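You operate a simulated robot arm through the tools that you are given. There is no shell and no other tool.

You are at the controls of a simulated robot arm. One attempt, no reset.

TASK
Let the blue and the grey band down to their green marks.
Fine: turn a roll's dial to FREE before you turn that roll, and back to HOLD after; leave the third roll alone.

Only the result counts: the job must be done as asked and must still hold three seconds after the hand-in. Knocking over, shifting, dropping, spilling or breaking anything else fails it.

THE ROBOT
A 7-joint arm with a three-finger gripper, fixed in place. Base frame: the origin is on the floor under the middle of its stand, x ahead of it, y to its left, z up; the work surface is at about z = 900. Units: mm, degrees, N and s.
It reaches about 1342 mm from its shoulder. Its first joint turns from -166.0 to 166.0 degrees. Payload 2.69 kg.
The TCP is the grasp point between the finger pads, 30 mm short of the fingertips. In the tool frame z runs along the fingers and y along their closing line. The gripper opens to 128 mm; its body begins 117 mm behind the TCP.
Orientation is told as [roll, pitch, yaw] about the base's x, y, z axes, in that order, counted from this pose: with the fingers straight down and closing along the base's y, the tool's x points along the base's -x, its y along +y and its z along -z.

THE INTERFACE
- The arm moves only by the tool servo_tool. Its argument "rows" is one flat list of numbers, 7 for each row, row after row: the shift along the base's x, y, z in units of 20 mm (1.0 is 20 mm), then the turn, a rotation vector about the base's x, y, z in units of 6 degrees (1.0 is 6 degrees), then the closure in counts, from 0 (fully open) to 255 (shut). In form: [x, y, z, wx, wy, wz, gripper, x, y, z, wx, wy, wz, gripper, ...]. A call has 1 to 20 rows; each row shifts and turns the commanded pose from where the row before left it. A call with a number of a shift or a turn outside -1 to 1 is refused whole. Rows are played at 5 a second. More than 50 mm and 8.6 degrees between two rows, or a gripper value outside its range, and nothing of the call is played. Where a pose cannot be reached the arm comes as near as it can. A force on the tool above 50 N (or 10 N above the force at the start of the call, whichever is more), or a blocked arm, ends the call early, and 0.2 s more pass. The fingers move at their own pace (about 127 mm/s each) and stop on an object; they squeeze with about 32 N. The grip force told is the motor's: it shows also when the fingers shut on nothing. Time passes only in rows, and 0.2 s behind the last, so rows that do not move let the fingers close. The reply holds the time, the measured pose of the TCP, the force on the tool along the base axes, the opening and the grip force, in the units named above and with some noise, with the torque about the TCP (base axes, N m) and any sound that the robot's microphone picked up.
- Cameras (640 x 400 px; columns grow to the right, rows downward): "scene" is fixed at [50.3, -498.5, 1600.2]; the picture's right is [0.86, -0.51, 0.00], its down [-0.17, -0.28, -0.94] and it looks along [0.49, 0.81, -0.33] (base axes); focal length 353 px, centre (320, 200). "wrist" rides on the gripper at [58, 54, -131] in the tool frame; the picture's right is [-0.68, 0.74, 0.00], its down [-0.62, -0.57, -0.55] and it looks along [-0.40, -0.37, 0.84] (tool axes); focal length 234 px, centre (320, 200).
- camera(camera): a new picture of that camera. The clock stands still meanwhile.
- raise_lower(by): moves the trunk up (or, below 0, down) by that many mm; the arm rides with it, the base frame stays. It gives what a move gives, with no picture.
- probe_pixels(camera, pixels): there is no depth. For up to 12 entries [column, row, z] of the newest picture of that camera ("zoom" is the newest enlarged one), the place [x, y] in the base frame at which the ray of that pixel passes the height z, good to about 2 mm. The clock stands still meanwhile.
- close_up(camera, box): a new picture of the part [left, top, right, bottom] of that camera's present view, enlarged. The clock stands still meanwhile.
- finish_job(): hands the job in; it is judged then, once.

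Unless the task says otherwise, let go and move clear before handing in.

The tools are called after "Emit:" as name(argument=value, ...) on one line, values as JSON. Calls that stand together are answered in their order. servo_tool: Moves the arm, as the interface text tells. Its arguments: {"type":"object","properties":{"rows":{"type":"array","items":{"type":"number"}}},"required":["rows"]} The other tools are called the same way: raise_lower (by) moves the trunk up or down; camera (camera) takes a picture; probe_pixels (camera, pixels) gives the place at which the rays of pixels pass given heights; close_up (camera, box) takes an enlarged picture of a part of a camera's view; finish_job () hands the job in.

At the start:

```text
time: 0.0
ee_pos: [558.0, 332.6, 1409.3]
orientation: [0.1, 0.0, 0.0]
contact_force: [-0.7, 0.7, -0.7]
wrist_torque: [0.04, -0.02, -0.03]
width: 128.0
gripper_force: 0.1
trunk travel left (down, up): [-150.0, 200.0]
```

scene: 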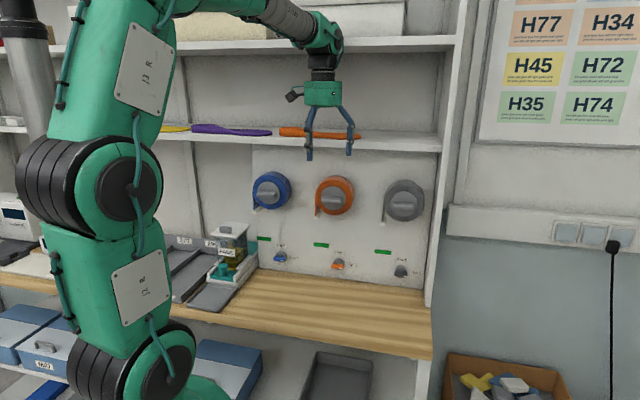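
wrist: 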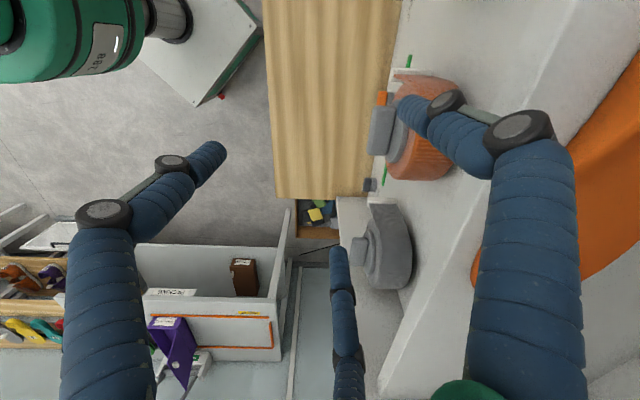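

The scene picture shows three rolls on the wall panel: blue (~270,190), orange (~335,196) and grey (~404,200), each with a small dial below and a green mark. I'll take close-ups to see the details.

Emit:
close_up(camera="scene", box=[235, 160, 335, 280])

Emit:
close_up(camera="scene", box=[345, 170, 445, 290])

Emit:
close_up(camera="scene", box=[240, 140, 440, 290])

```text
3.33 times, centred on (285, 220) of scene
```

zoom: 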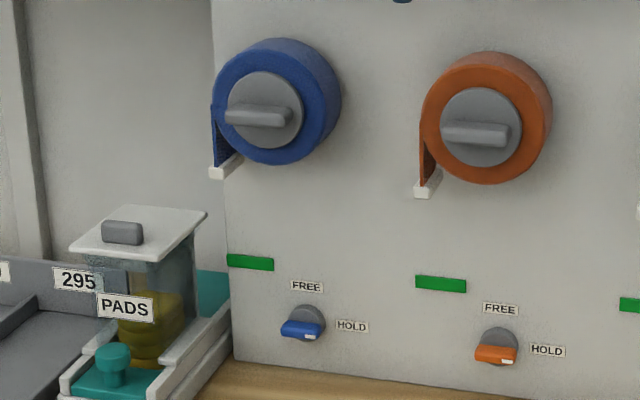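

```text
3.33 times, centred on (395, 230) of scene
```

zoom: 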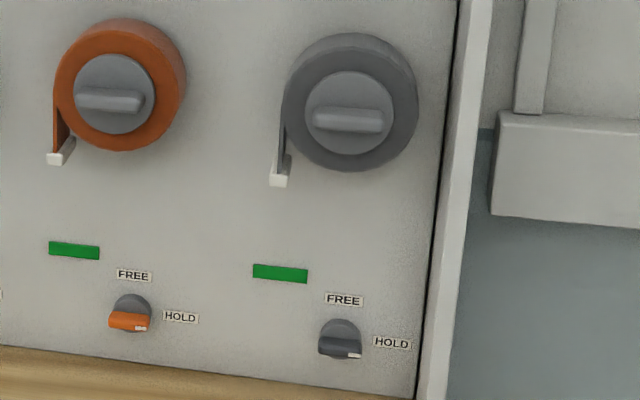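

```text
2.67 times, centred on (340, 215) of scene
```

zoom: 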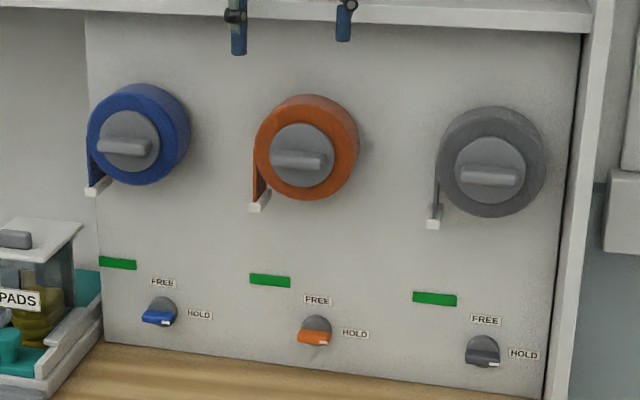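

The dials' white ticks now seem to point at HOLD; the bands hang to the left of the rolls with white end bars, and green marks are below. I'll probe the panel's bottom edge and the bench edge to find the panel's plane.

Emit:
probe_pixels(camera="scene", pixels=[[280, 271, 900], [340, 284, 900], [420, 302, 900], [433, 355, 900], [200, 303, 900], [270, 190, 1150], [335, 196, 1150], [404, 200, 1150], [404, 200, 1100], [265, 240, 1000], [321, 245, 1000], [383, 252, 1000]])

Emit:
camera(camera="wrist")

```text
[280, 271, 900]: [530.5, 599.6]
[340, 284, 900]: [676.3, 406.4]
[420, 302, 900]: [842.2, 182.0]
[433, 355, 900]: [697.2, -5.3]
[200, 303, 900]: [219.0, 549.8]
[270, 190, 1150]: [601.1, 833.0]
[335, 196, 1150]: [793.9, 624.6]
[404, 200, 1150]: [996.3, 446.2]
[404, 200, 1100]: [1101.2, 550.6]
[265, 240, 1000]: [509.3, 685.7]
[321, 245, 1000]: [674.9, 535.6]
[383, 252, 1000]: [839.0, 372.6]
```

```text
taken
```

wrist: 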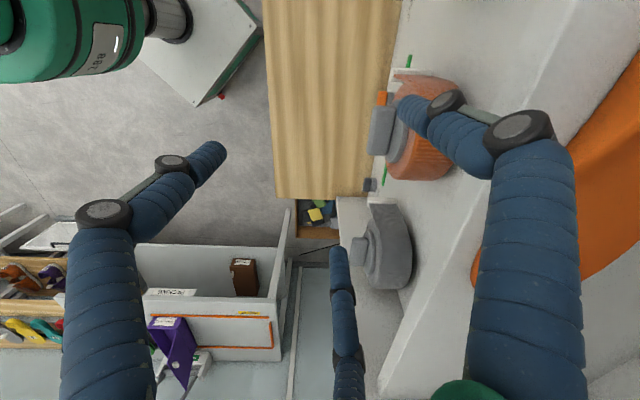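

The panel's bottom edge runs along about (0.60, -0.80), so the panel faces the robot obliquely (into-wall direction about (0.80, 0.60)). I'll take finer close-ups of each roll and dial to measure.

Emit:
close_up(camera="scene", box=[232, 165, 312, 215])

Emit:
probe_pixels(camera="zoom", pixels=[[0, 0, 1100], [640, 0, 1100], [0, 400, 1100], [640, 400, 1100], [320, 200, 1100]])

Emit:
close_up(camera="scene", box=[240, 225, 320, 275])

Emit:
close_up(camera="scene", box=[364, 175, 444, 225])

Emit:
close_up(camera="scene", box=[364, 235, 444, 285])

```text
8.00 times, centred on (272, 190) of scene
```

zoom: 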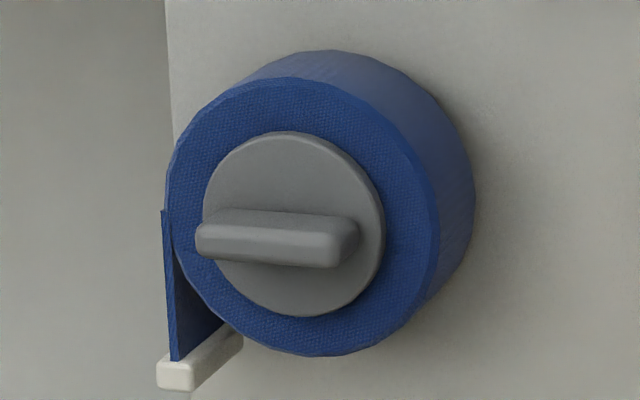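

```text
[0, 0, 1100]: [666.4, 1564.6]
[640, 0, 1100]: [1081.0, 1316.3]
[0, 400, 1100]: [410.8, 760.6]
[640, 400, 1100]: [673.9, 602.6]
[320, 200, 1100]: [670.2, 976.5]
```

```text
8.00 times, centred on (280, 250) of scene
```

zoom: 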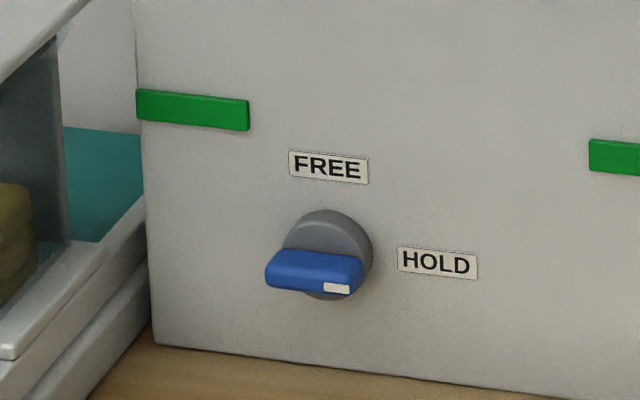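

```text
8.00 times, centred on (404, 200) of scene
```

zoom: 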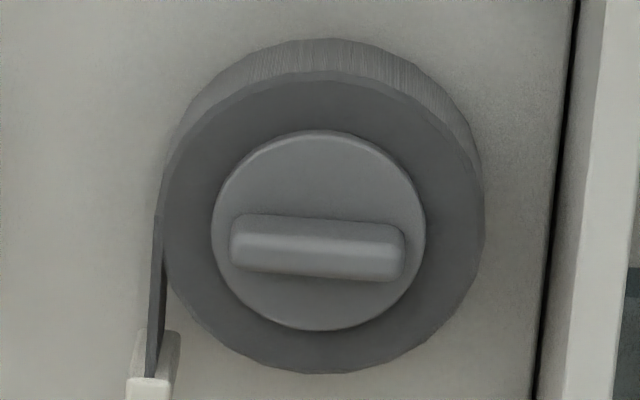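

```text
8.00 times, centred on (404, 260) of scene
```

zoom: 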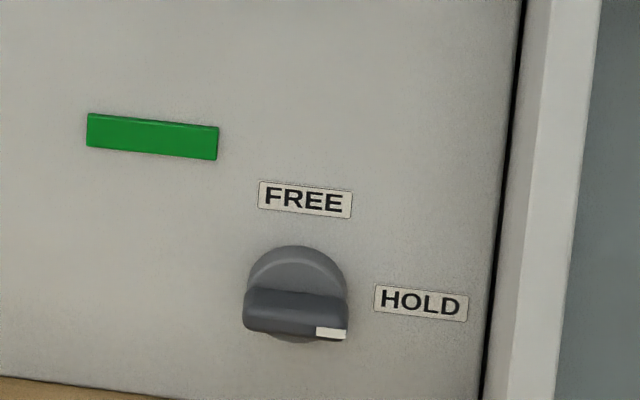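

Fitting the bottom edge more carefully puts the panel face near h≈800 mm along (0.707, 0.707), i.e. at 45°. Dial axes are at z≈963, rolls at z≈1233 and green marks at z≈1028. Next I'll look closer at the knobs and at the shelf above, since it limits my approach.

Emit:
close_up(camera="wrist", box=[340, 0, 640, 400])

Emit:
close_up(camera="scene", box=[230, 90, 470, 240])

Emit:
close_up(camera="scene", box=[262, 238, 302, 268])

Emit:
close_up(camera="scene", box=[250, 170, 298, 200])

Emit:
probe_pixels(camera="wrist", pixels=[[393, 60, 900], [276, 190, 900], [375, 385, 1380], [440, 255, 1380], [560, 20, 1380], [460, 300, 1400], [560, 120, 1400]])

```text
1.00 times, centred on (490, 200) of wrist (not enlarged: the box is as wide or as high as the picture)
```

zoom: 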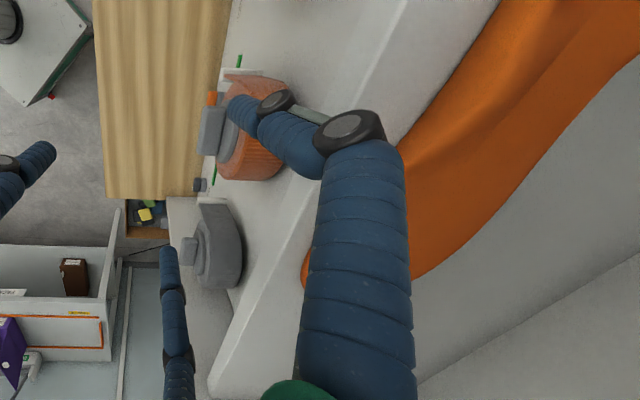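

```text
2.67 times, centred on (350, 165) of scene
```

zoom: 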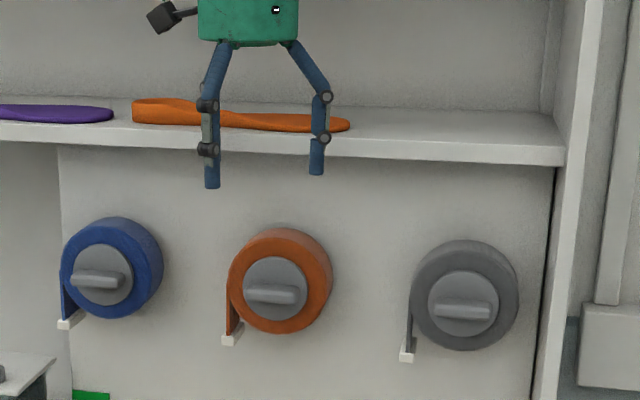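

```text
13.33 times, centred on (282, 253) of scene
```

zoom: 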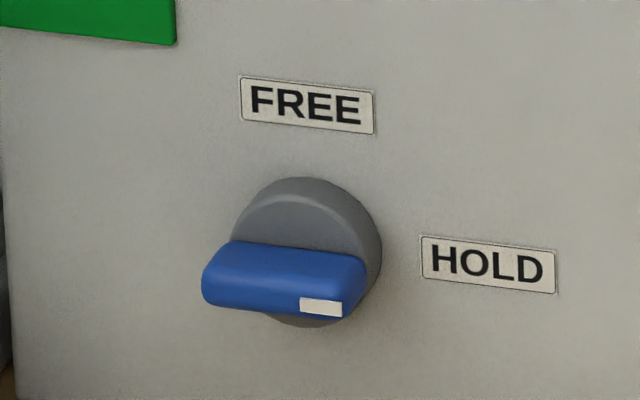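

```text
13.33 times, centred on (274, 185) of scene
```

zoom: 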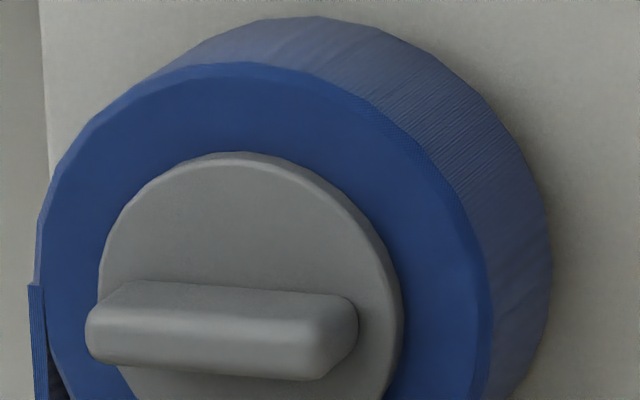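

```text
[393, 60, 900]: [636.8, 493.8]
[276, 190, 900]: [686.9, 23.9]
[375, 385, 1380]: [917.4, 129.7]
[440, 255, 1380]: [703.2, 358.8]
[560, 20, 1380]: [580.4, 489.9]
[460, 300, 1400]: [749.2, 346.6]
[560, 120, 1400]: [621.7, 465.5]
```

The knob bars' fronts are at about h=711 (blue s≈-56, grey s≈389, z≈1231), and the dial levers' fronts are at about h=771. The wrist picture shows one finger on the +y side and two on the -y side, spread in x. I'll close the gripper in free space to see how the fingers converge.

Emit:
servo_tool(rows=[0, 0, 0, 0, 0, 0, 150, 0, 0, 0, 0, 0, 0, 150, 0, 0, 0, 0, 0, 0, 150, 0, 0, 0, 0, 0, 0, 150])

Emit:
camera(camera="wrist")

Emit:
close_up(camera="scene", box=[270, 40, 390, 170])

Emit:
servo_tool(rows=[0, 0, 0, 0, 0, 0, 255, 0, 0, 0, 0, 0, 0, 255, 0, 0, 0, 0, 0, 0, 255, 0, 0, 0, 0, 0, 0, 255])

Emit:
camera(camera="wrist")

Emit:
close_up(camera="scene", box=[270, 40, 390, 170])

```text
time: 1.0
ee_pos: [557.5, 332.1, 1409.2]
orientation: [0.0, 0.0, -0.1]
contact_force: [0.6, 0.9, 0.5]
wrist_torque: [0.01, 0.0, -0.01]
width: 52.5
gripper_force: 0.1
trunk travel left (down, up): [-150.0, 200.0]
```

```text
taken
```

wrist: 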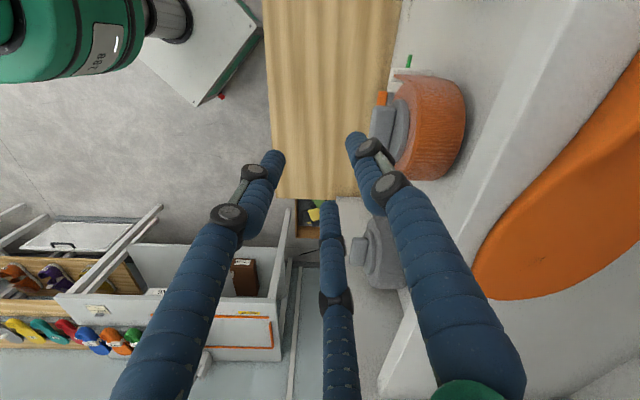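

```text
3.08 times, centred on (330, 105) of scene
```

zoom: 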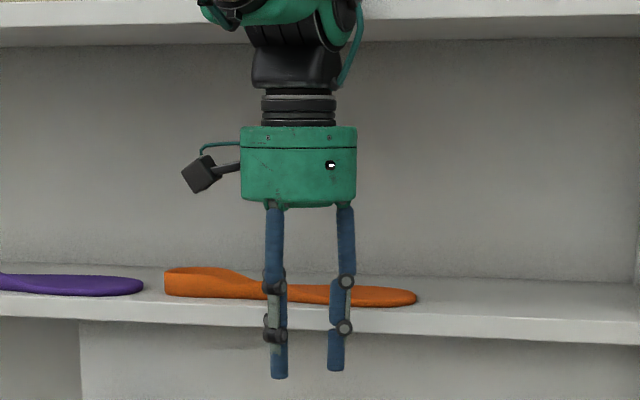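

```text
time: 2.0
ee_pos: [558.6, 333.7, 1408.3]
orientation: [0.1, 0.0, 0.1]
contact_force: [0.3, 0.2, 0.3]
wrist_torque: [-0.02, 0.01, 0.01]
width: 2.2
gripper_force: 31.6
trunk travel left (down, up): [-150.0, 200.0]
```

```text
taken
```

wrist: 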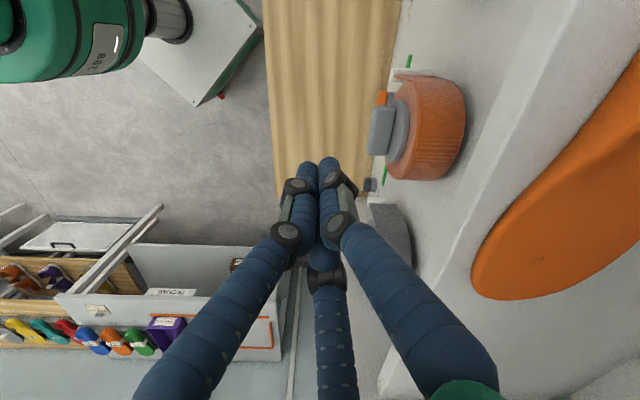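

```text
3.08 times, centred on (330, 105) of scene
```

zoom: 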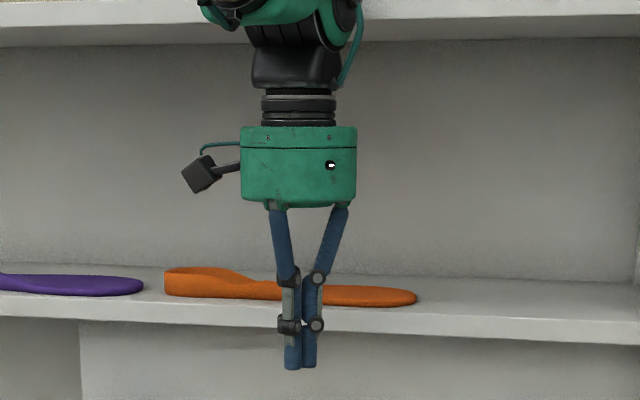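

The three fingers converge radially (thumb at +y, two at -y), and the camera cube sits beside the body, which is about 52 mm in radius. I'll now reorient in free space so that the fingers point at the panel, with tool z along (0.707, 0.707, 0) and tool y up.

Emit:
servo_tool(rows=[0, 0, 0, 0.863, -0.357, -0.357, 150, 0, 0, 0, 0.863, -0.357, -0.357, 150, 0, 0, 0, 0.863, -0.357, -0.357, 150, 0, 0, 0, 0.863, -0.357, -0.357, 150, 0, 0, 0, 0.863, -0.357, -0.357, 150, 0, 0, 0, 0.863, -0.357, -0.357, 150, 0, 0, 0, 0.863, -0.357, -0.357, 150, 0, 0, 0, 0.863, -0.357, -0.357, 150])

Emit:
camera(camera="scene")

```text
time: 3.8
ee_pos: [557.1, 331.8, 1409.6]
orientation: [44.1, -9.4, -21.8]
contact_force: [0.3, 0.2, 0.3]
wrist_torque: [-0.01, 0.0, -0.02]
width: 52.7
gripper_force: 0.0
trunk travel left (down, up): [-150.0, 200.0]
```

```text
taken
```

scene: 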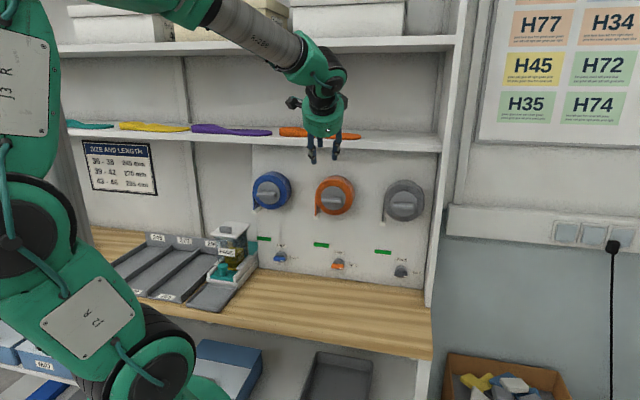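

The half-turn went cleanly and the arm is clear of the shelf. I'll finish the reorientation while lowering to about z=1250 and backing off a little.

Emit:
servo_tool(rows=[-0.3, -0.3, -1, 0.863, -0.357, -0.357, 150, -0.3, -0.3, -1, 0.863, -0.357, -0.357, 150, -0.3, -0.3, -1, 0.863, -0.357, -0.357, 150, -0.3, -0.3, -1, 0.863, -0.357, -0.357, 150, -0.3, -0.3, -1, 0.863, -0.357, -0.357, 150, -0.3, -0.3, -1, 0.863, -0.357, -0.357, 150, -0.3, -0.3, -1, 0.863, -0.357, -0.357, 150, -0.3, -0.3, -1, 0.863, -0.357, -0.357, 150, 0, 0, 0, 0.345, -0.143, -0.143, 150])

Emit:
camera(camera="scene")

Emit:
camera(camera="wrist")

```text
time: 5.8
ee_pos: [510.2, 285.3, 1248.7]
orientation: [90.1, 0.0, -44.9]
contact_force: [1.4, 0.0, 0.3]
wrist_torque: [0.0, -0.02, 0.01]
width: 53.1
gripper_force: 0.0
trunk travel left (down, up): [-150.0, 200.0]
```

```text
taken
```

scene: 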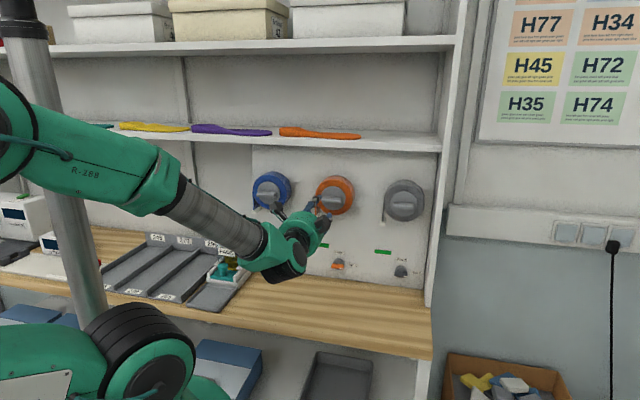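

```text
taken
```

wrist: 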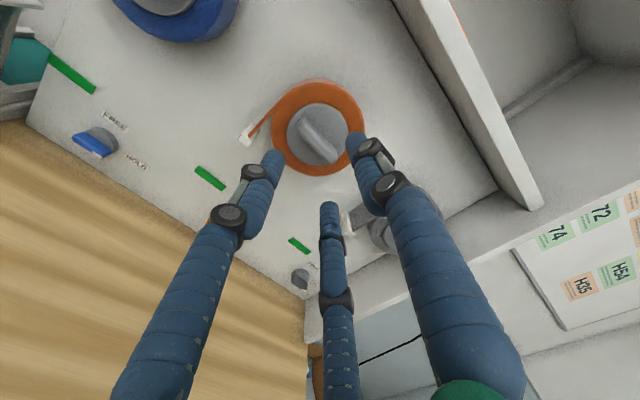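

The orientation is now [90, 0, -45] as planned, and the wrist view's HOLD label at (137,162) gives the same place (s≈9, z≈963) as the scene camera, so the model is consistent. I'll look at the wrist assembly up close, to judge clearance above the bench.

Emit:
close_up(camera="scene", box=[220, 160, 380, 290])

Emit:
close_up(camera="wrist", box=[20, 40, 220, 165])

```text
3.08 times, centred on (300, 225) of scene
```

zoom: 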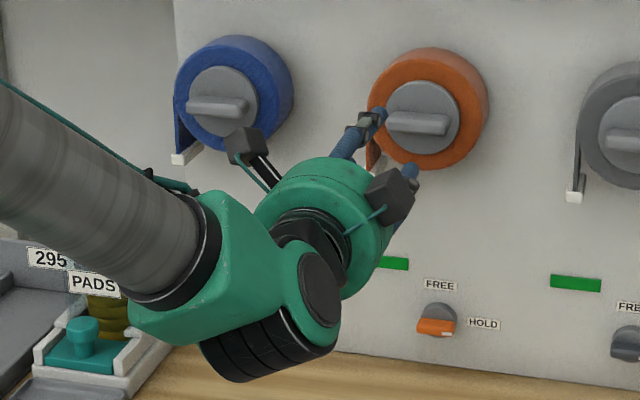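

```text
3.20 times, centred on (120, 102) of wrist
```

zoom: 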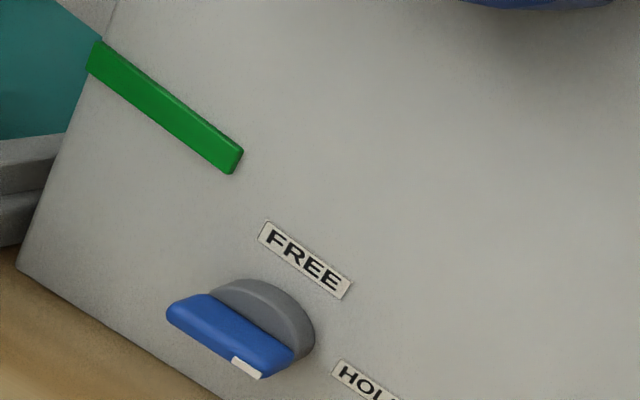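

There is a second box on the gripper's right side, and the wrist joint hangs below the body, so I'll tilt the tool 12° nose-down to clear the bench at the dials. I'm moving at a standoff of h≈560 toward the blue dial (s=-43, z=963), checking with a picture part way.

Emit:
servo_tool(rows=[-0.476, 0.476, -0.95, -0.0943, 0.0943, 0, 105, -0.476, 0.476, -0.95, -0.0943, 0.0943, 0, 105, -0.476, 0.476, -0.95, -0.0943, 0.0943, 0, 105, -0.476, 0.476, -0.95, -0.0943, 0.0943, 0, 105, -0.476, 0.476, -0.95, -0.0943, 0.0943, 0, 105, -0.476, 0.476, -0.95, -0.0943, 0.0943, 0, 105, -0.476, 0.476, -0.95, -0.0943, 0.0943, 0, 105, -0.476, 0.476, -0.95, -0.0943, 0.0943, 0, 105, -0.476, 0.476, -0.95, -0.0943, 0.0943, 0, 105])

Emit:
camera(camera="scene")

```text
time: 7.8
ee_pos: [443.0, 337.9, 1085.1]
orientation: [82.6, 0.0, -44.4]
contact_force: [0.3, 0.7, -0.3]
wrist_torque: [0.01, 0.02, 0.02]
width: 75.3
gripper_force: 0.0
out of reach, approached as far as the arm can: row 7, 8, 9
trunk travel left (down, up): [-150.0, 200.0]
```

```text
taken
```

scene: 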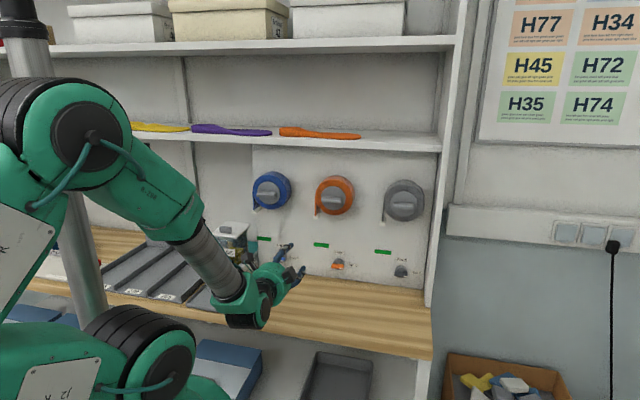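

Rows 7–9 were out of reach: the arm gets too steep for this low pose. I'll go back up, then lower the trunk so the forearm is flatter for the dials.

Emit:
servo_tool(rows=[0, 0, 1, 0, 0, 0, 105, 0, 0, 1, 0, 0, 0, 105, 0, 0, 1, 0, 0, 0, 105, 0, 0, 1, 0, 0, 0, 105, 0, 0, 1, 0, 0, 0, 105, 0, 0, 1, 0, 0, 0, 105])

```text
time: 9.2
ee_pos: [444.1, 336.9, 1205.8]
orientation: [82.7, 0.1, -44.9]
contact_force: [0.1, 0.3, -0.5]
wrist_torque: [0.02, 0.04, 0.0]
width: 75.3
gripper_force: 0.1
trunk travel left (down, up): [-150.0, 200.0]
```

The command restarts from the reached pose (444, 337, 1206). Now I lower the trunk by 150 mm.

Emit:
raise_lower(by=-150)

Emit:
camera(camera="scene")

```text
time: 10.9
ee_pos: [444.4, 336.7, 1056.2]
orientation: [82.8, 0.0, -44.9]
contact_force: [1.0, 0.2, 0.1]
wrist_torque: [0.05, -0.01, -0.01]
width: 75.5
gripper_force: 0.1
trunk travel left (down, up): [0.0, 350.0]
```

```text
taken
```

scene: 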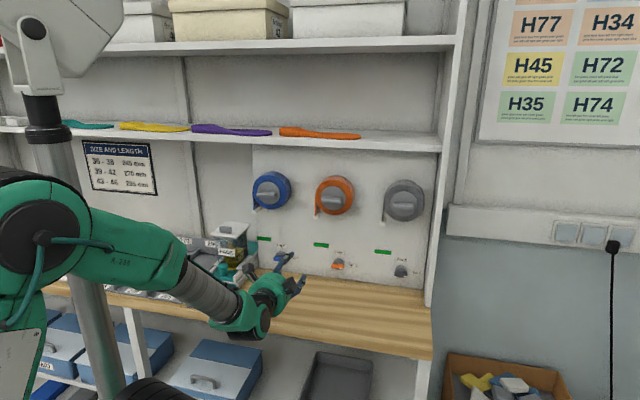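

The trunk is down and the forearm is flatter. Next comes the pre-approach pose in front of the blue dial: s≈-43, h≈640, z≈964, tilt 12°.

Emit:
servo_tool(rows=[-0.1375, 0.915, -0.575, -0.0707, 0.0707, 0, 105, -0.1375, 0.915, -0.575, -0.0707, 0.0707, 0, 105, -0.1375, 0.915, -0.575, -0.0707, 0.0707, 0, 105, -0.1375, 0.915, -0.575, -0.0707, 0.0707, 0, 105, -0.1375, 0.915, -0.575, -0.0707, 0.0707, 0, 105, -0.1375, 0.915, -0.575, -0.0707, 0.0707, 0, 105, -0.1375, 0.915, -0.575, -0.0707, 0.0707, 0, 105, -0.1375, 0.915, -0.575, -0.0707, 0.0707, 0, 105])

Emit:
camera(camera="scene")

Emit:
camera(camera="wrist")

```text
time: 12.8
ee_pos: [482.8, 390.4, 989.5]
orientation: [77.8, 0.2, -44.1]
contact_force: [-0.2, -0.7, -0.7]
wrist_torque: [-0.01, -0.01, -0.01]
width: 75.1
gripper_force: 0.0
out of reach, approached as far as the arm can: row 2, 3, 4, 5, 6, 7, 8
trunk travel left (down, up): [0.0, 350.0]
```

```text
taken
```

scene: 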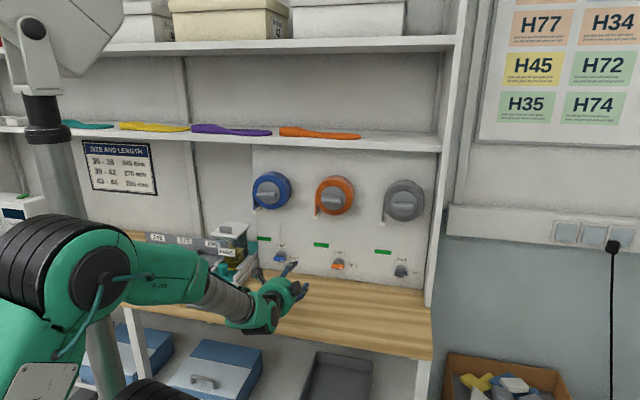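

```text
taken
```

wrist: 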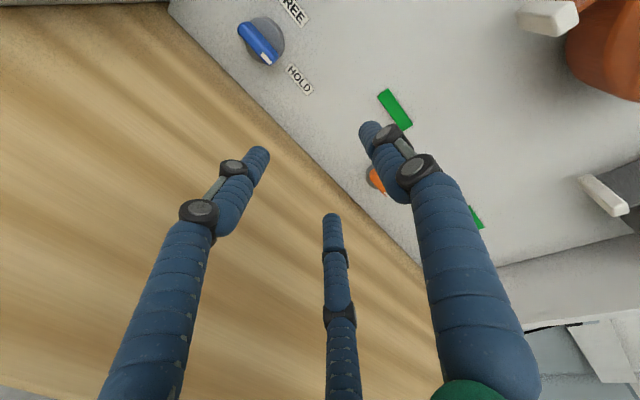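

The arm stalled at s≈65 and would not go further left in this posture, so some joint is at its limit. As a test, I'll spin the tool 30° counter-clockwise about its own axis to see whether that eases or worsens the limit.

Emit:
servo_tool(rows=[0, 0, 0, -0.6915, -0.6915, 0.208, 105, 0, 0, 0, -0.6915, -0.6915, 0.208, 105, 0, 0, 0, -0.6915, -0.6915, 0.208, 105, 0, 0, 0, -0.6915, -0.6915, 0.208, 105, 0, 0, 0, -0.6915, -0.6915, 0.208, 105])

Emit:
servo_tool(rows=[-0.7, 0.7, 0, 0, 0, 0, 105, -0.7, 0.7, 0, 0, 0, 0, 105])

```text
time: 13.9
ee_pos: [486.5, 386.8, 991.4]
orientation: [76.0, -29.2, -37.6]
contact_force: [0.2, 0.1, -0.3]
wrist_torque: [-0.01, 0.01, 0.01]
width: 75.4
gripper_force: 0.1
out of reach, approached as far as the arm can: row 2
trunk travel left (down, up): [0.0, 350.0]
```

```text
time: 14.6
ee_pos: [475.3, 388.4, 998.9]
orientation: [76.0, -29.1, -37.2]
contact_force: [0.6, -0.4, -0.3]
wrist_torque: [0.01, -0.01, 0.01]
width: 75.3
gripper_force: 0.0
out of reach, approached as far as the arm can: row 1, 2
trunk travel left (down, up): [0.0, 350.0]
```

The spin is not the limiting joint, since the turn was done but the move left is still blocked. I'll move forward toward the panel at s≈65, which is clear between the dials, to see whether extending the arm frees the leftward motion.

Emit:
servo_tool(rows=[0.6, 0.6, 0, 0, 0, 0, 105, 0.6, 0.6, 0, 0, 0, 0, 105, 0.6, 0.6, 0, 0, 0, 0, 105, 0.6, 0.6, 0, 0, 0, 0, 105])

Emit:
servo_tool(rows=[-0.7, 0.7, 0, 0, 0, 0, 105, -0.7, 0.7, 0, 0, 0, 0, 105])

Emit:
camera(camera="scene")

```text
time: 15.6
ee_pos: [531.3, 424.1, 1001.2]
orientation: [76.0, -29.1, -37.5]
contact_force: [0.1, -0.5, -0.5]
wrist_torque: [0.01, -0.01, 0.04]
width: 75.2
gripper_force: 0.1
out of reach, approached as far as the arm can: row 1, 3
trunk travel left (down, up): [0.0, 350.0]
```

```text
time: 16.1
ee_pos: [523.1, 427.5, 1008.9]
orientation: [75.9, -29.0, -37.0]
contact_force: [0.6, 0.9, -0.1]
wrist_torque: [0.07, 0.0, -0.01]
width: 75.4
gripper_force: 0.1
out of reach, approached as far as the arm can: row 1, 2
trunk travel left (down, up): [0.0, 350.0]
```

```text
taken
```

scene: 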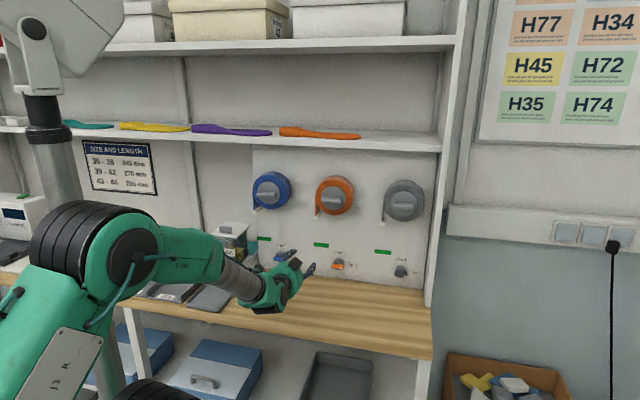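

The blocked direction depends on where the tool's line passes the base axis: it needs an offset of about 65 mm or more. Yawing the tool about 13° more to the left than the panel's normal should make the blue dial reachable, so I'll undo the spin and yaw by +13° here.

Emit:
servo_tool(rows=[0, 0, 0.2, 0.6915, 0.6915, -0.208, 105, 0, 0, 0, 0.6915, 0.6915, -0.208, 105, 0, 0, 0, 0.6915, 0.6915, -0.208, 105, 0, 0, 0, 0.6915, 0.6915, -0.208, 105, 0, 0, 0, 0.6915, 0.6915, -0.208, 105, 0, 0, 0, 0, 0, 0.72, 105, 0, 0, 0, 0, 0, 0.72, 105, 0, 0, 0, 0, 0, 0.72, 105])

```text
time: 17.9
ee_pos: [525.6, 424.3, 1016.4]
orientation: [78.0, 0.1, -31.9]
contact_force: [0.0, 0.2, 0.5]
wrist_torque: [0.0, 0.0, -0.01]
width: 74.9
gripper_force: 0.0
out of reach, approached as far as the arm can: row 1
trunk travel left (down, up): [0.0, 350.0]
```

The orientation [78, 0, -32] was reached exactly. Now I'll move to the standoff in front of the blue dial.

Emit:
servo_tool(rows=[-0.688, 0.523, -0.314, 0, 0, 0, 105, -0.688, 0.523, -0.314, 0, 0, 0, 105, -0.688, 0.523, -0.314, 0, 0, 0, 105, -0.688, 0.523, -0.314, 0, 0, 0, 105, -0.688, 0.523, -0.314, 0, 0, 0, 105])

Emit:
camera(camera="scene")

Emit:
camera(camera="wrist")

```text
time: 19.1
ee_pos: [456.8, 475.3, 982.7]
orientation: [78.0, 0.0, -31.9]
contact_force: [-0.5, -0.1, 0.7]
wrist_torque: [-0.01, 0.0, 0.02]
width: 75.3
gripper_force: 0.1
trunk travel left (down, up): [0.0, 350.0]
```

```text
taken
```

scene: 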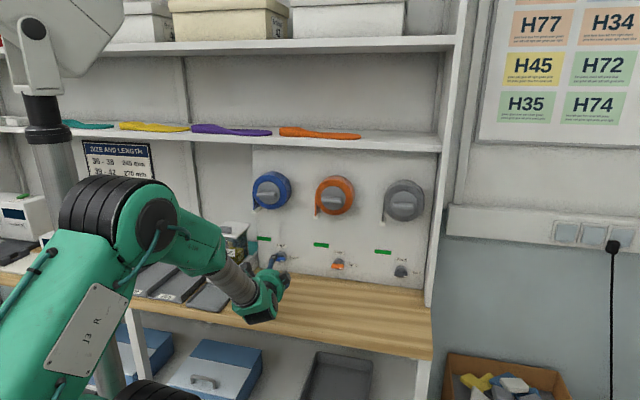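

```text
taken
```

wrist: 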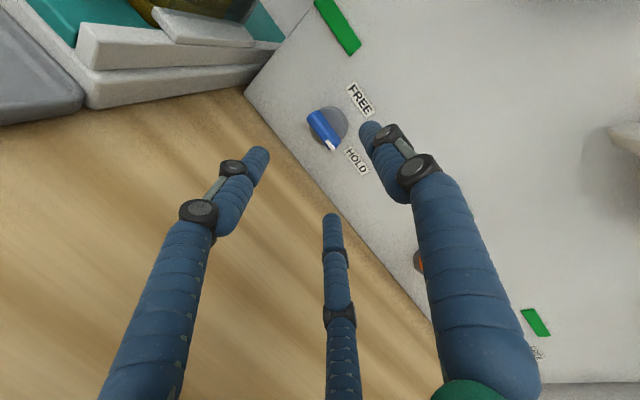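

The standoff was reached. The blue lever is at about (325,130) in the wrist view, and the tool axis should strike near (320,131). A close-up will check the alignment before advancing.

Emit:
close_up(camera="wrist", box=[280, 80, 400, 155])

Emit:
close_up(camera="scene", box=[200, 225, 328, 325])

```text
5.33 times, centred on (340, 118) of wrist
```

zoom: 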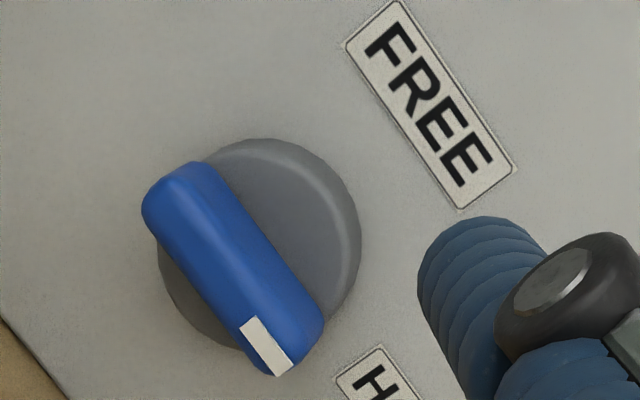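

```text
4.00 times, centred on (264, 275) of scene
```

zoom: 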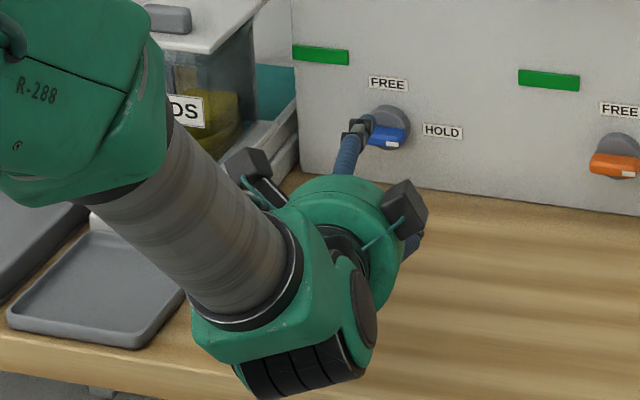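

The lever sits nearly on the tool axis. I'll use the exact probe for the lever centre and the disc centre at z=963.

Emit:
probe_pixels(camera="wrist", pixels=[[323.5, 131.1, 963], [327.8, 127, 963], [320, 131.5, 955.7], [357.5, 100, 1006], [356, 160, 963]])

Emit:
close_up(camera="wrist", box=[290, 75, 410, 175])

```text
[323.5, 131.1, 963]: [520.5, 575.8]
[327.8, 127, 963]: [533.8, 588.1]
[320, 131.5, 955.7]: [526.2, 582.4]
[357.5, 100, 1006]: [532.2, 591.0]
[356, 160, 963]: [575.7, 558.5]
```

```text
4.00 times, centred on (350, 125) of wrist
```

zoom: 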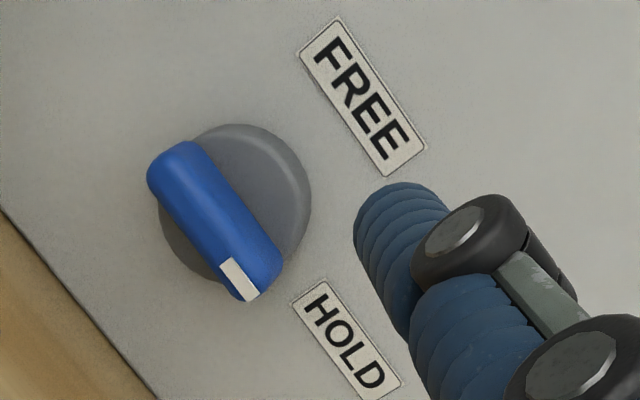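

The lever centre is at about s=-39.5, h≈774, and the dial axis at s≈-40.5. I'll advance along the tool axis so the fingers straddle the lever, then check the view before closing.

Emit:
servo_tool(rows=[0.451, 0.696, -0.154, 0, 0, 0, 105, 0.451, 0.696, -0.154, 0, 0, 0, 105, 0.451, 0.696, -0.154, 0, 0, 0, 105, 0.451, 0.696, -0.154, 0, 0, 0, 105, 0.451, 0.696, -0.154, 0, 0, 0, 105, 0.451, 0.696, -0.154, 0, 0, 0, 105])

Emit:
camera(camera="wrist")

Emit:
close_up(camera="scene", box=[200, 225, 328, 325])

```text
time: 20.6
ee_pos: [511.7, 560.7, 963.8]
orientation: [77.9, 0.0, -32.0]
contact_force: [-3.8, -6.3, 1.0]
wrist_torque: [0.35, -0.13, -0.02]
width: 75.8
gripper_force: 0.3
trunk travel left (down, up): [0.0, 350.0]
```

```text
taken
```

wrist: 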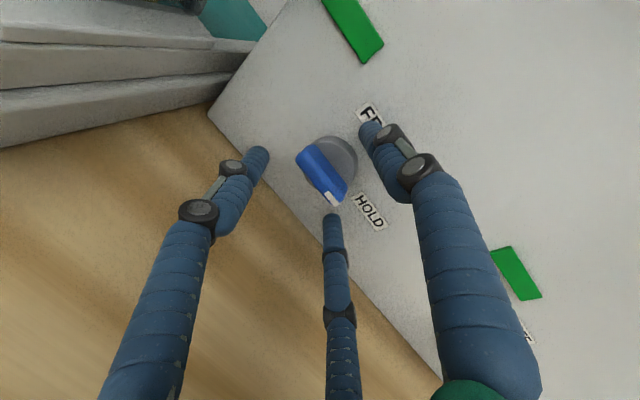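

```text
4.00 times, centred on (264, 275) of scene
```

zoom: 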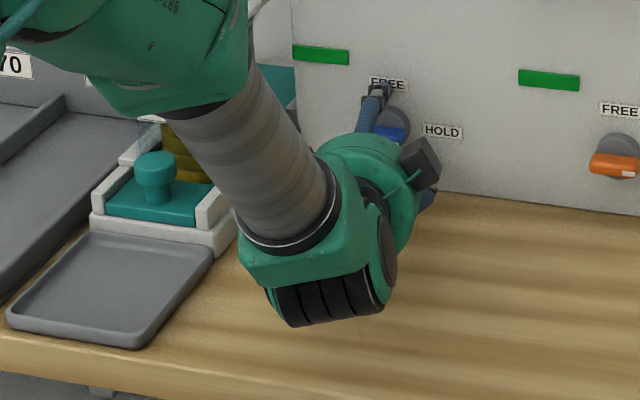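

There is a light 7 N push on the wall, from the thumb tip just touching the panel. The lever lies between the fingers at (322,172). I'll back off 4 mm and close stepwise onto the lever.

Emit:
servo_tool(rows=[-0.14, -0.14, 0, 0, 0, 0, 105, 0, 0, 0, 0, 0, 0, 135, 0, 0, 0, 0, 0, 0, 165])

Emit:
camera(camera="wrist")

```text
time: 21.4
ee_pos: [508.9, 558.1, 965.9]
orientation: [78.2, 0.0, -32.0]
contact_force: [-0.6, 1.3, 8.9]
wrist_torque: [0.17, -0.17, -0.04]
width: 50.6
gripper_force: 4.0
trunk travel left (down, up): [0.0, 350.0]
```

```text
taken
```

wrist: 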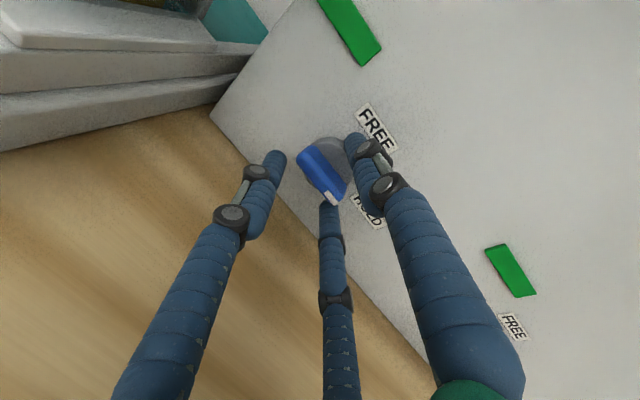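

The thumb presses on the dial's rim before reaching the lever: the tilt and yaw make a three-finger grip awkward here. Pushing the lever with closed fingers needs no wrist rotation, so I'll back out 60 mm and close into a fist.

Emit:
servo_tool(rows=[-0.518, -0.83, 0.208, 0, 0, 0, 110, -0.518, -0.83, 0.208, 0, 0, 0, 110, -0.518, -0.83, 0.208, 0, 0, 0, 110, 0, 0, 0, 0, 0, 0, 255, 0, 0, 0, 0, 0, 0, 255, 0, 0, 0, 0, 0, 0, 255])

Emit:
camera(camera="wrist")

Emit:
close_up(camera="scene", box=[240, 225, 320, 275])

```text
time: 22.8
ee_pos: [476.2, 508.0, 975.5]
orientation: [78.0, 0.1, -32.0]
contact_force: [-0.2, -0.4, 0.7]
wrist_torque: [-0.01, 0.02, 0.01]
width: 2.0
gripper_force: 31.1
trunk travel left (down, up): [0.0, 350.0]
```

```text
taken
```

wrist: 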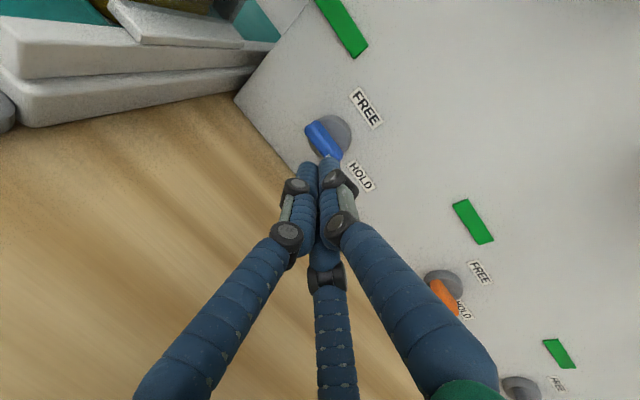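

```text
8.00 times, centred on (280, 250) of scene
```

zoom: 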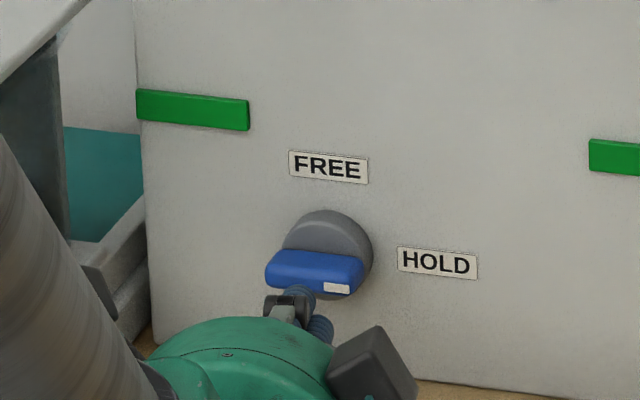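

The dial is unmoved at HOLD. Now I'll bring the fist in just below the lever's right half, at F≈(s=-23.5, h=783, z=936).

Emit:
servo_tool(rows=[0.293, -0.148, -0.8325, 0, 0, 0, 255, 0.293, -0.148, -0.8325, 0, 0, 0, 255, 0.42, 0.541, 0, 0, 0, 0, 255, 0.42, 0.541, 0, 0, 0, 0, 255, 0.42, 0.541, 0, 0, 0, 0, 255, 0.36, 0.464, 0, 0, 0, 0, 255])

Emit:
camera(camera="wrist")

Emit:
close_up(camera="scene", box=[240, 225, 320, 275])

```text
time: 24.1
ee_pos: [520.0, 543.8, 942.7]
orientation: [78.0, 0.0, -32.1]
contact_force: [-1.2, -0.1, -1.0]
wrist_torque: [0.04, -0.02, 0.0]
width: 2.4
gripper_force: 31.3
trunk travel left (down, up): [0.0, 350.0]
```

```text
taken
```

wrist: 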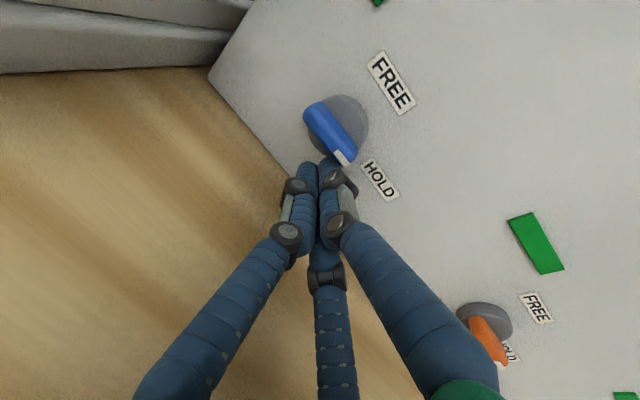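

```text
8.00 times, centred on (280, 250) of scene
```

zoom: 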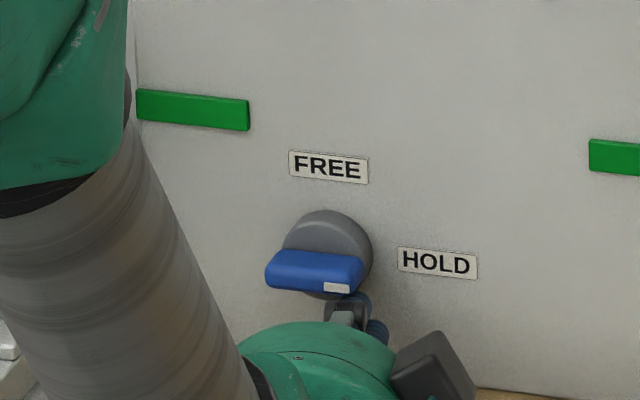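

The fist's top finger sits just under the lever's right end at (335,160), with no contact yet. I'll push it up along the first half of the arc.

Emit:
servo_tool(rows=[0.032, -0.032, 0.275, 0, 0, 0, 255, 0.149, -0.149, 0.225, 0, 0, 0, 255, 0.117, -0.117, 0.3, 0, 0, 0, 255, 0.071, -0.071, 0.325, 0, 0, 0, 255])

Emit:
camera(camera="wrist")

Emit:
close_up(camera="scene", box=[240, 225, 320, 275])

```text
time: 25.1
ee_pos: [528.9, 535.8, 965.9]
orientation: [78.0, 0.1, -32.0]
contact_force: [-0.1, -0.6, -0.1]
wrist_torque: [0.0, -0.02, -0.01]
width: 2.2
gripper_force: 31.5
trunk travel left (down, up): [0.0, 350.0]
```

```text
taken
```

wrist: 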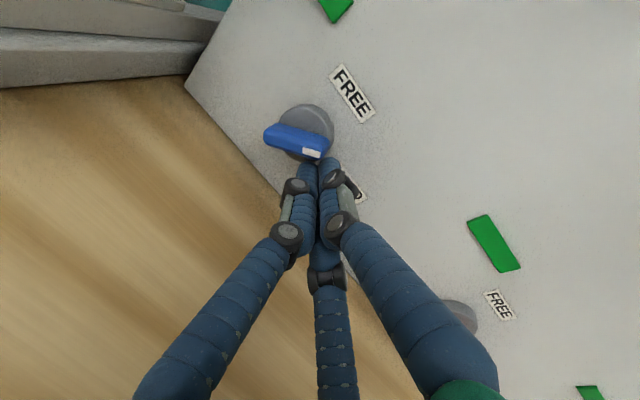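

```text
8.00 times, centred on (280, 250) of scene
```

zoom: 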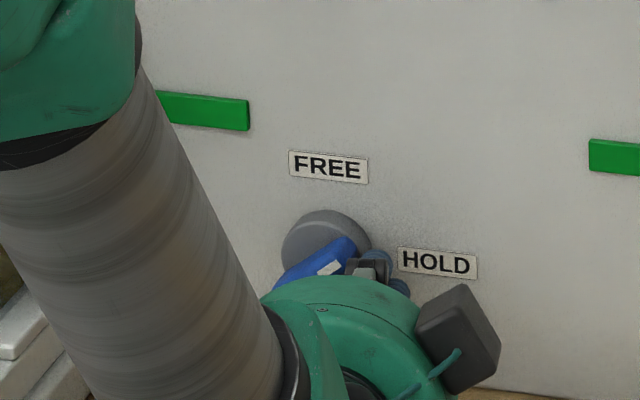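

The lever turned about 35–40° with almost no resistance. I'll continue the arc toward FREE.

Emit:
servo_tool(rows=[-0.018, 0.018, 0.34, 0, 0, 0, 255, -0.071, 0.071, 0.325, 0, 0, 0, 255, -0.124, 0.124, 0.3, 0, 0, 0, 255])

Emit:
camera(camera="wrist")

Emit:
close_up(camera="scene", box=[240, 225, 320, 275])

```text
time: 25.9
ee_pos: [525.2, 540.2, 986.6]
orientation: [78.0, 0.1, -32.0]
contact_force: [-0.2, 0.0, -0.4]
wrist_torque: [0.0, 0.02, 0.02]
width: 2.1
gripper_force: 31.4
trunk travel left (down, up): [0.0, 350.0]
```

```text
taken
```

wrist: 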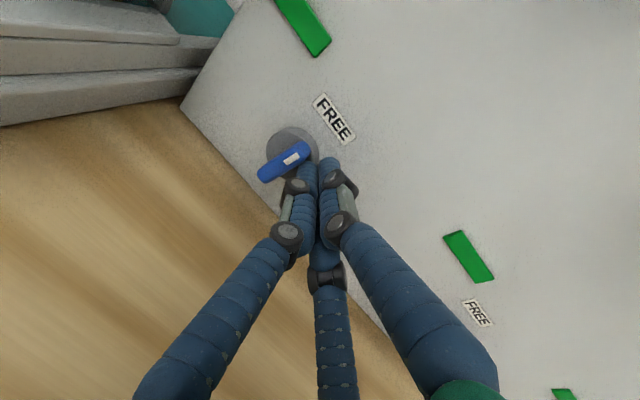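

```text
8.00 times, centred on (280, 250) of scene
```

zoom: 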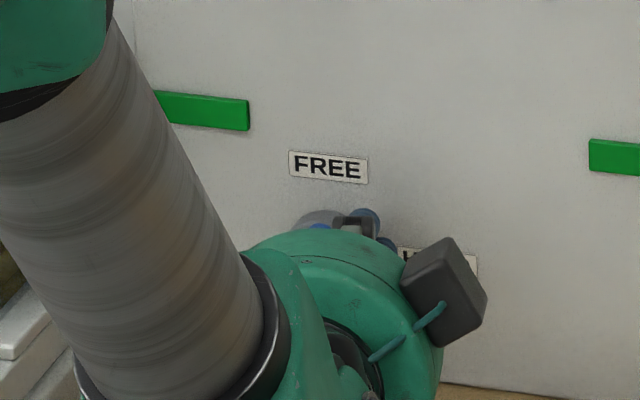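

The lever is now near vertical, about 80°. I'll zoom in with the wrist camera to judge its angle against the FREE label.

Emit:
close_up(camera="wrist", box=[240, 80, 368, 180])

```text
4.00 times, centred on (304, 130) of wrist
```

zoom: 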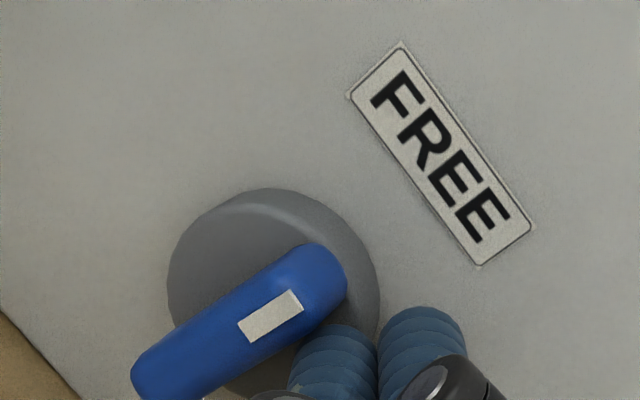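

The lever's centre line is at about -36° where true vertical is -40° here, so it is roughly 4° short. I'll push another 1.5 mm to the left.

Emit:
servo_tool(rows=[-0.053, 0.053, 0, 0, 0, 0, 255, 0, 0, 0, 0, 0, 0, 255])

Emit:
close_up(camera="wrist", box=[240, 80, 368, 180])

```text
time: 26.6
ee_pos: [525.0, 540.9, 986.3]
orientation: [78.0, 0.1, -31.9]
contact_force: [3.9, -2.9, 2.4]
wrist_torque: [0.1, -0.05, -0.26]
width: 2.1
gripper_force: 31.5
trunk travel left (down, up): [0.0, 350.0]
```

```text
4.00 times, centred on (304, 130) of wrist
```

zoom: 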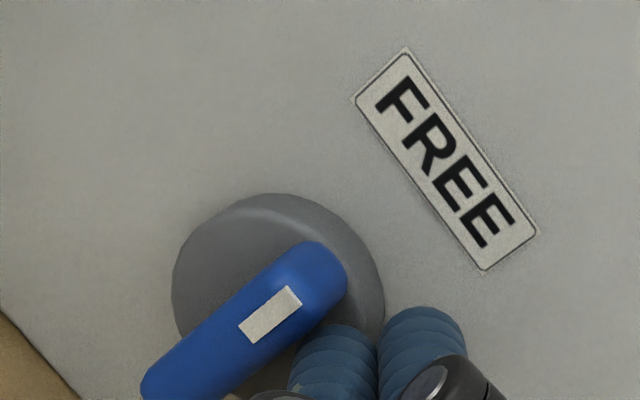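

The force now shows about 5 N against the push and the lever line is at about -40°, so it points straight at FREE and sits against a stop. I'll back off to the right, then retreat from the panel and check.

Emit:
servo_tool(rows=[0.25, -0.25, 0, 0, 0, 0, 255, -0.7, -0.7, 0, 0, 0, 0, 255, -0.7, -0.7, 0, 0, 0, 0, 255, -0.7, -0.7, 0, 0, 0, 0, 255, -0.7, -0.7, 0.3, 0, 0, 0, 255])

Emit:
camera(camera="wrist")

Emit:
close_up(camera="wrist", box=[240, 60, 400, 160])

Emit:
camera(camera="scene")

```text
time: 27.8
ee_pos: [471.8, 479.9, 992.1]
orientation: [78.0, 0.0, -32.0]
contact_force: [-0.1, 0.7, -1.1]
wrist_torque: [0.01, -0.05, 0.01]
width: 2.1
gripper_force: 30.7
trunk travel left (down, up): [0.0, 350.0]
```

```text
taken
```

wrist: 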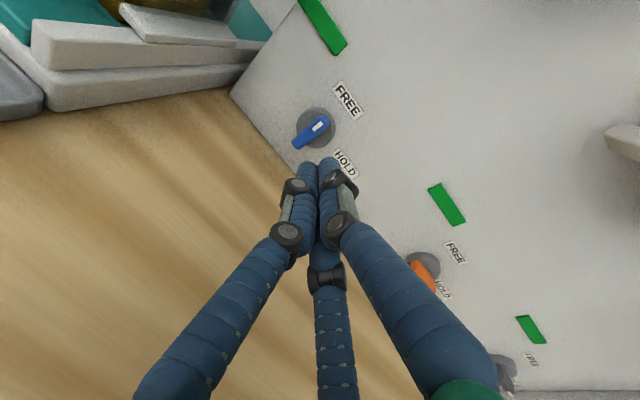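

```text
4.00 times, centred on (320, 110) of wrist
```

zoom: 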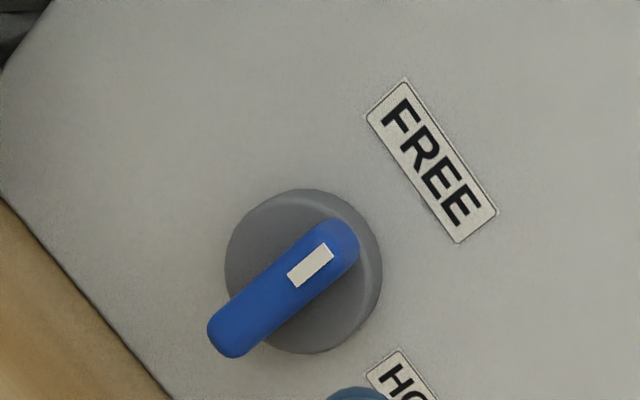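

```text
taken
```

scene: 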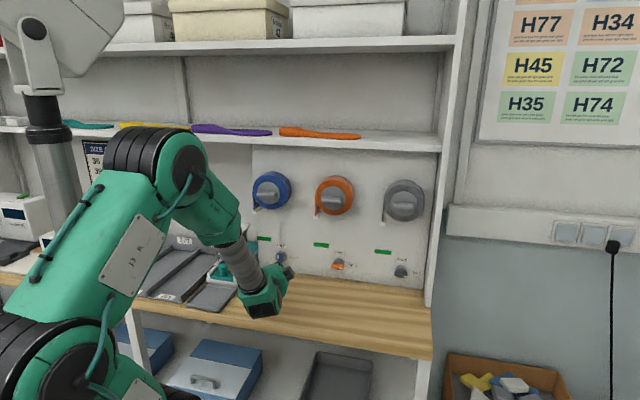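

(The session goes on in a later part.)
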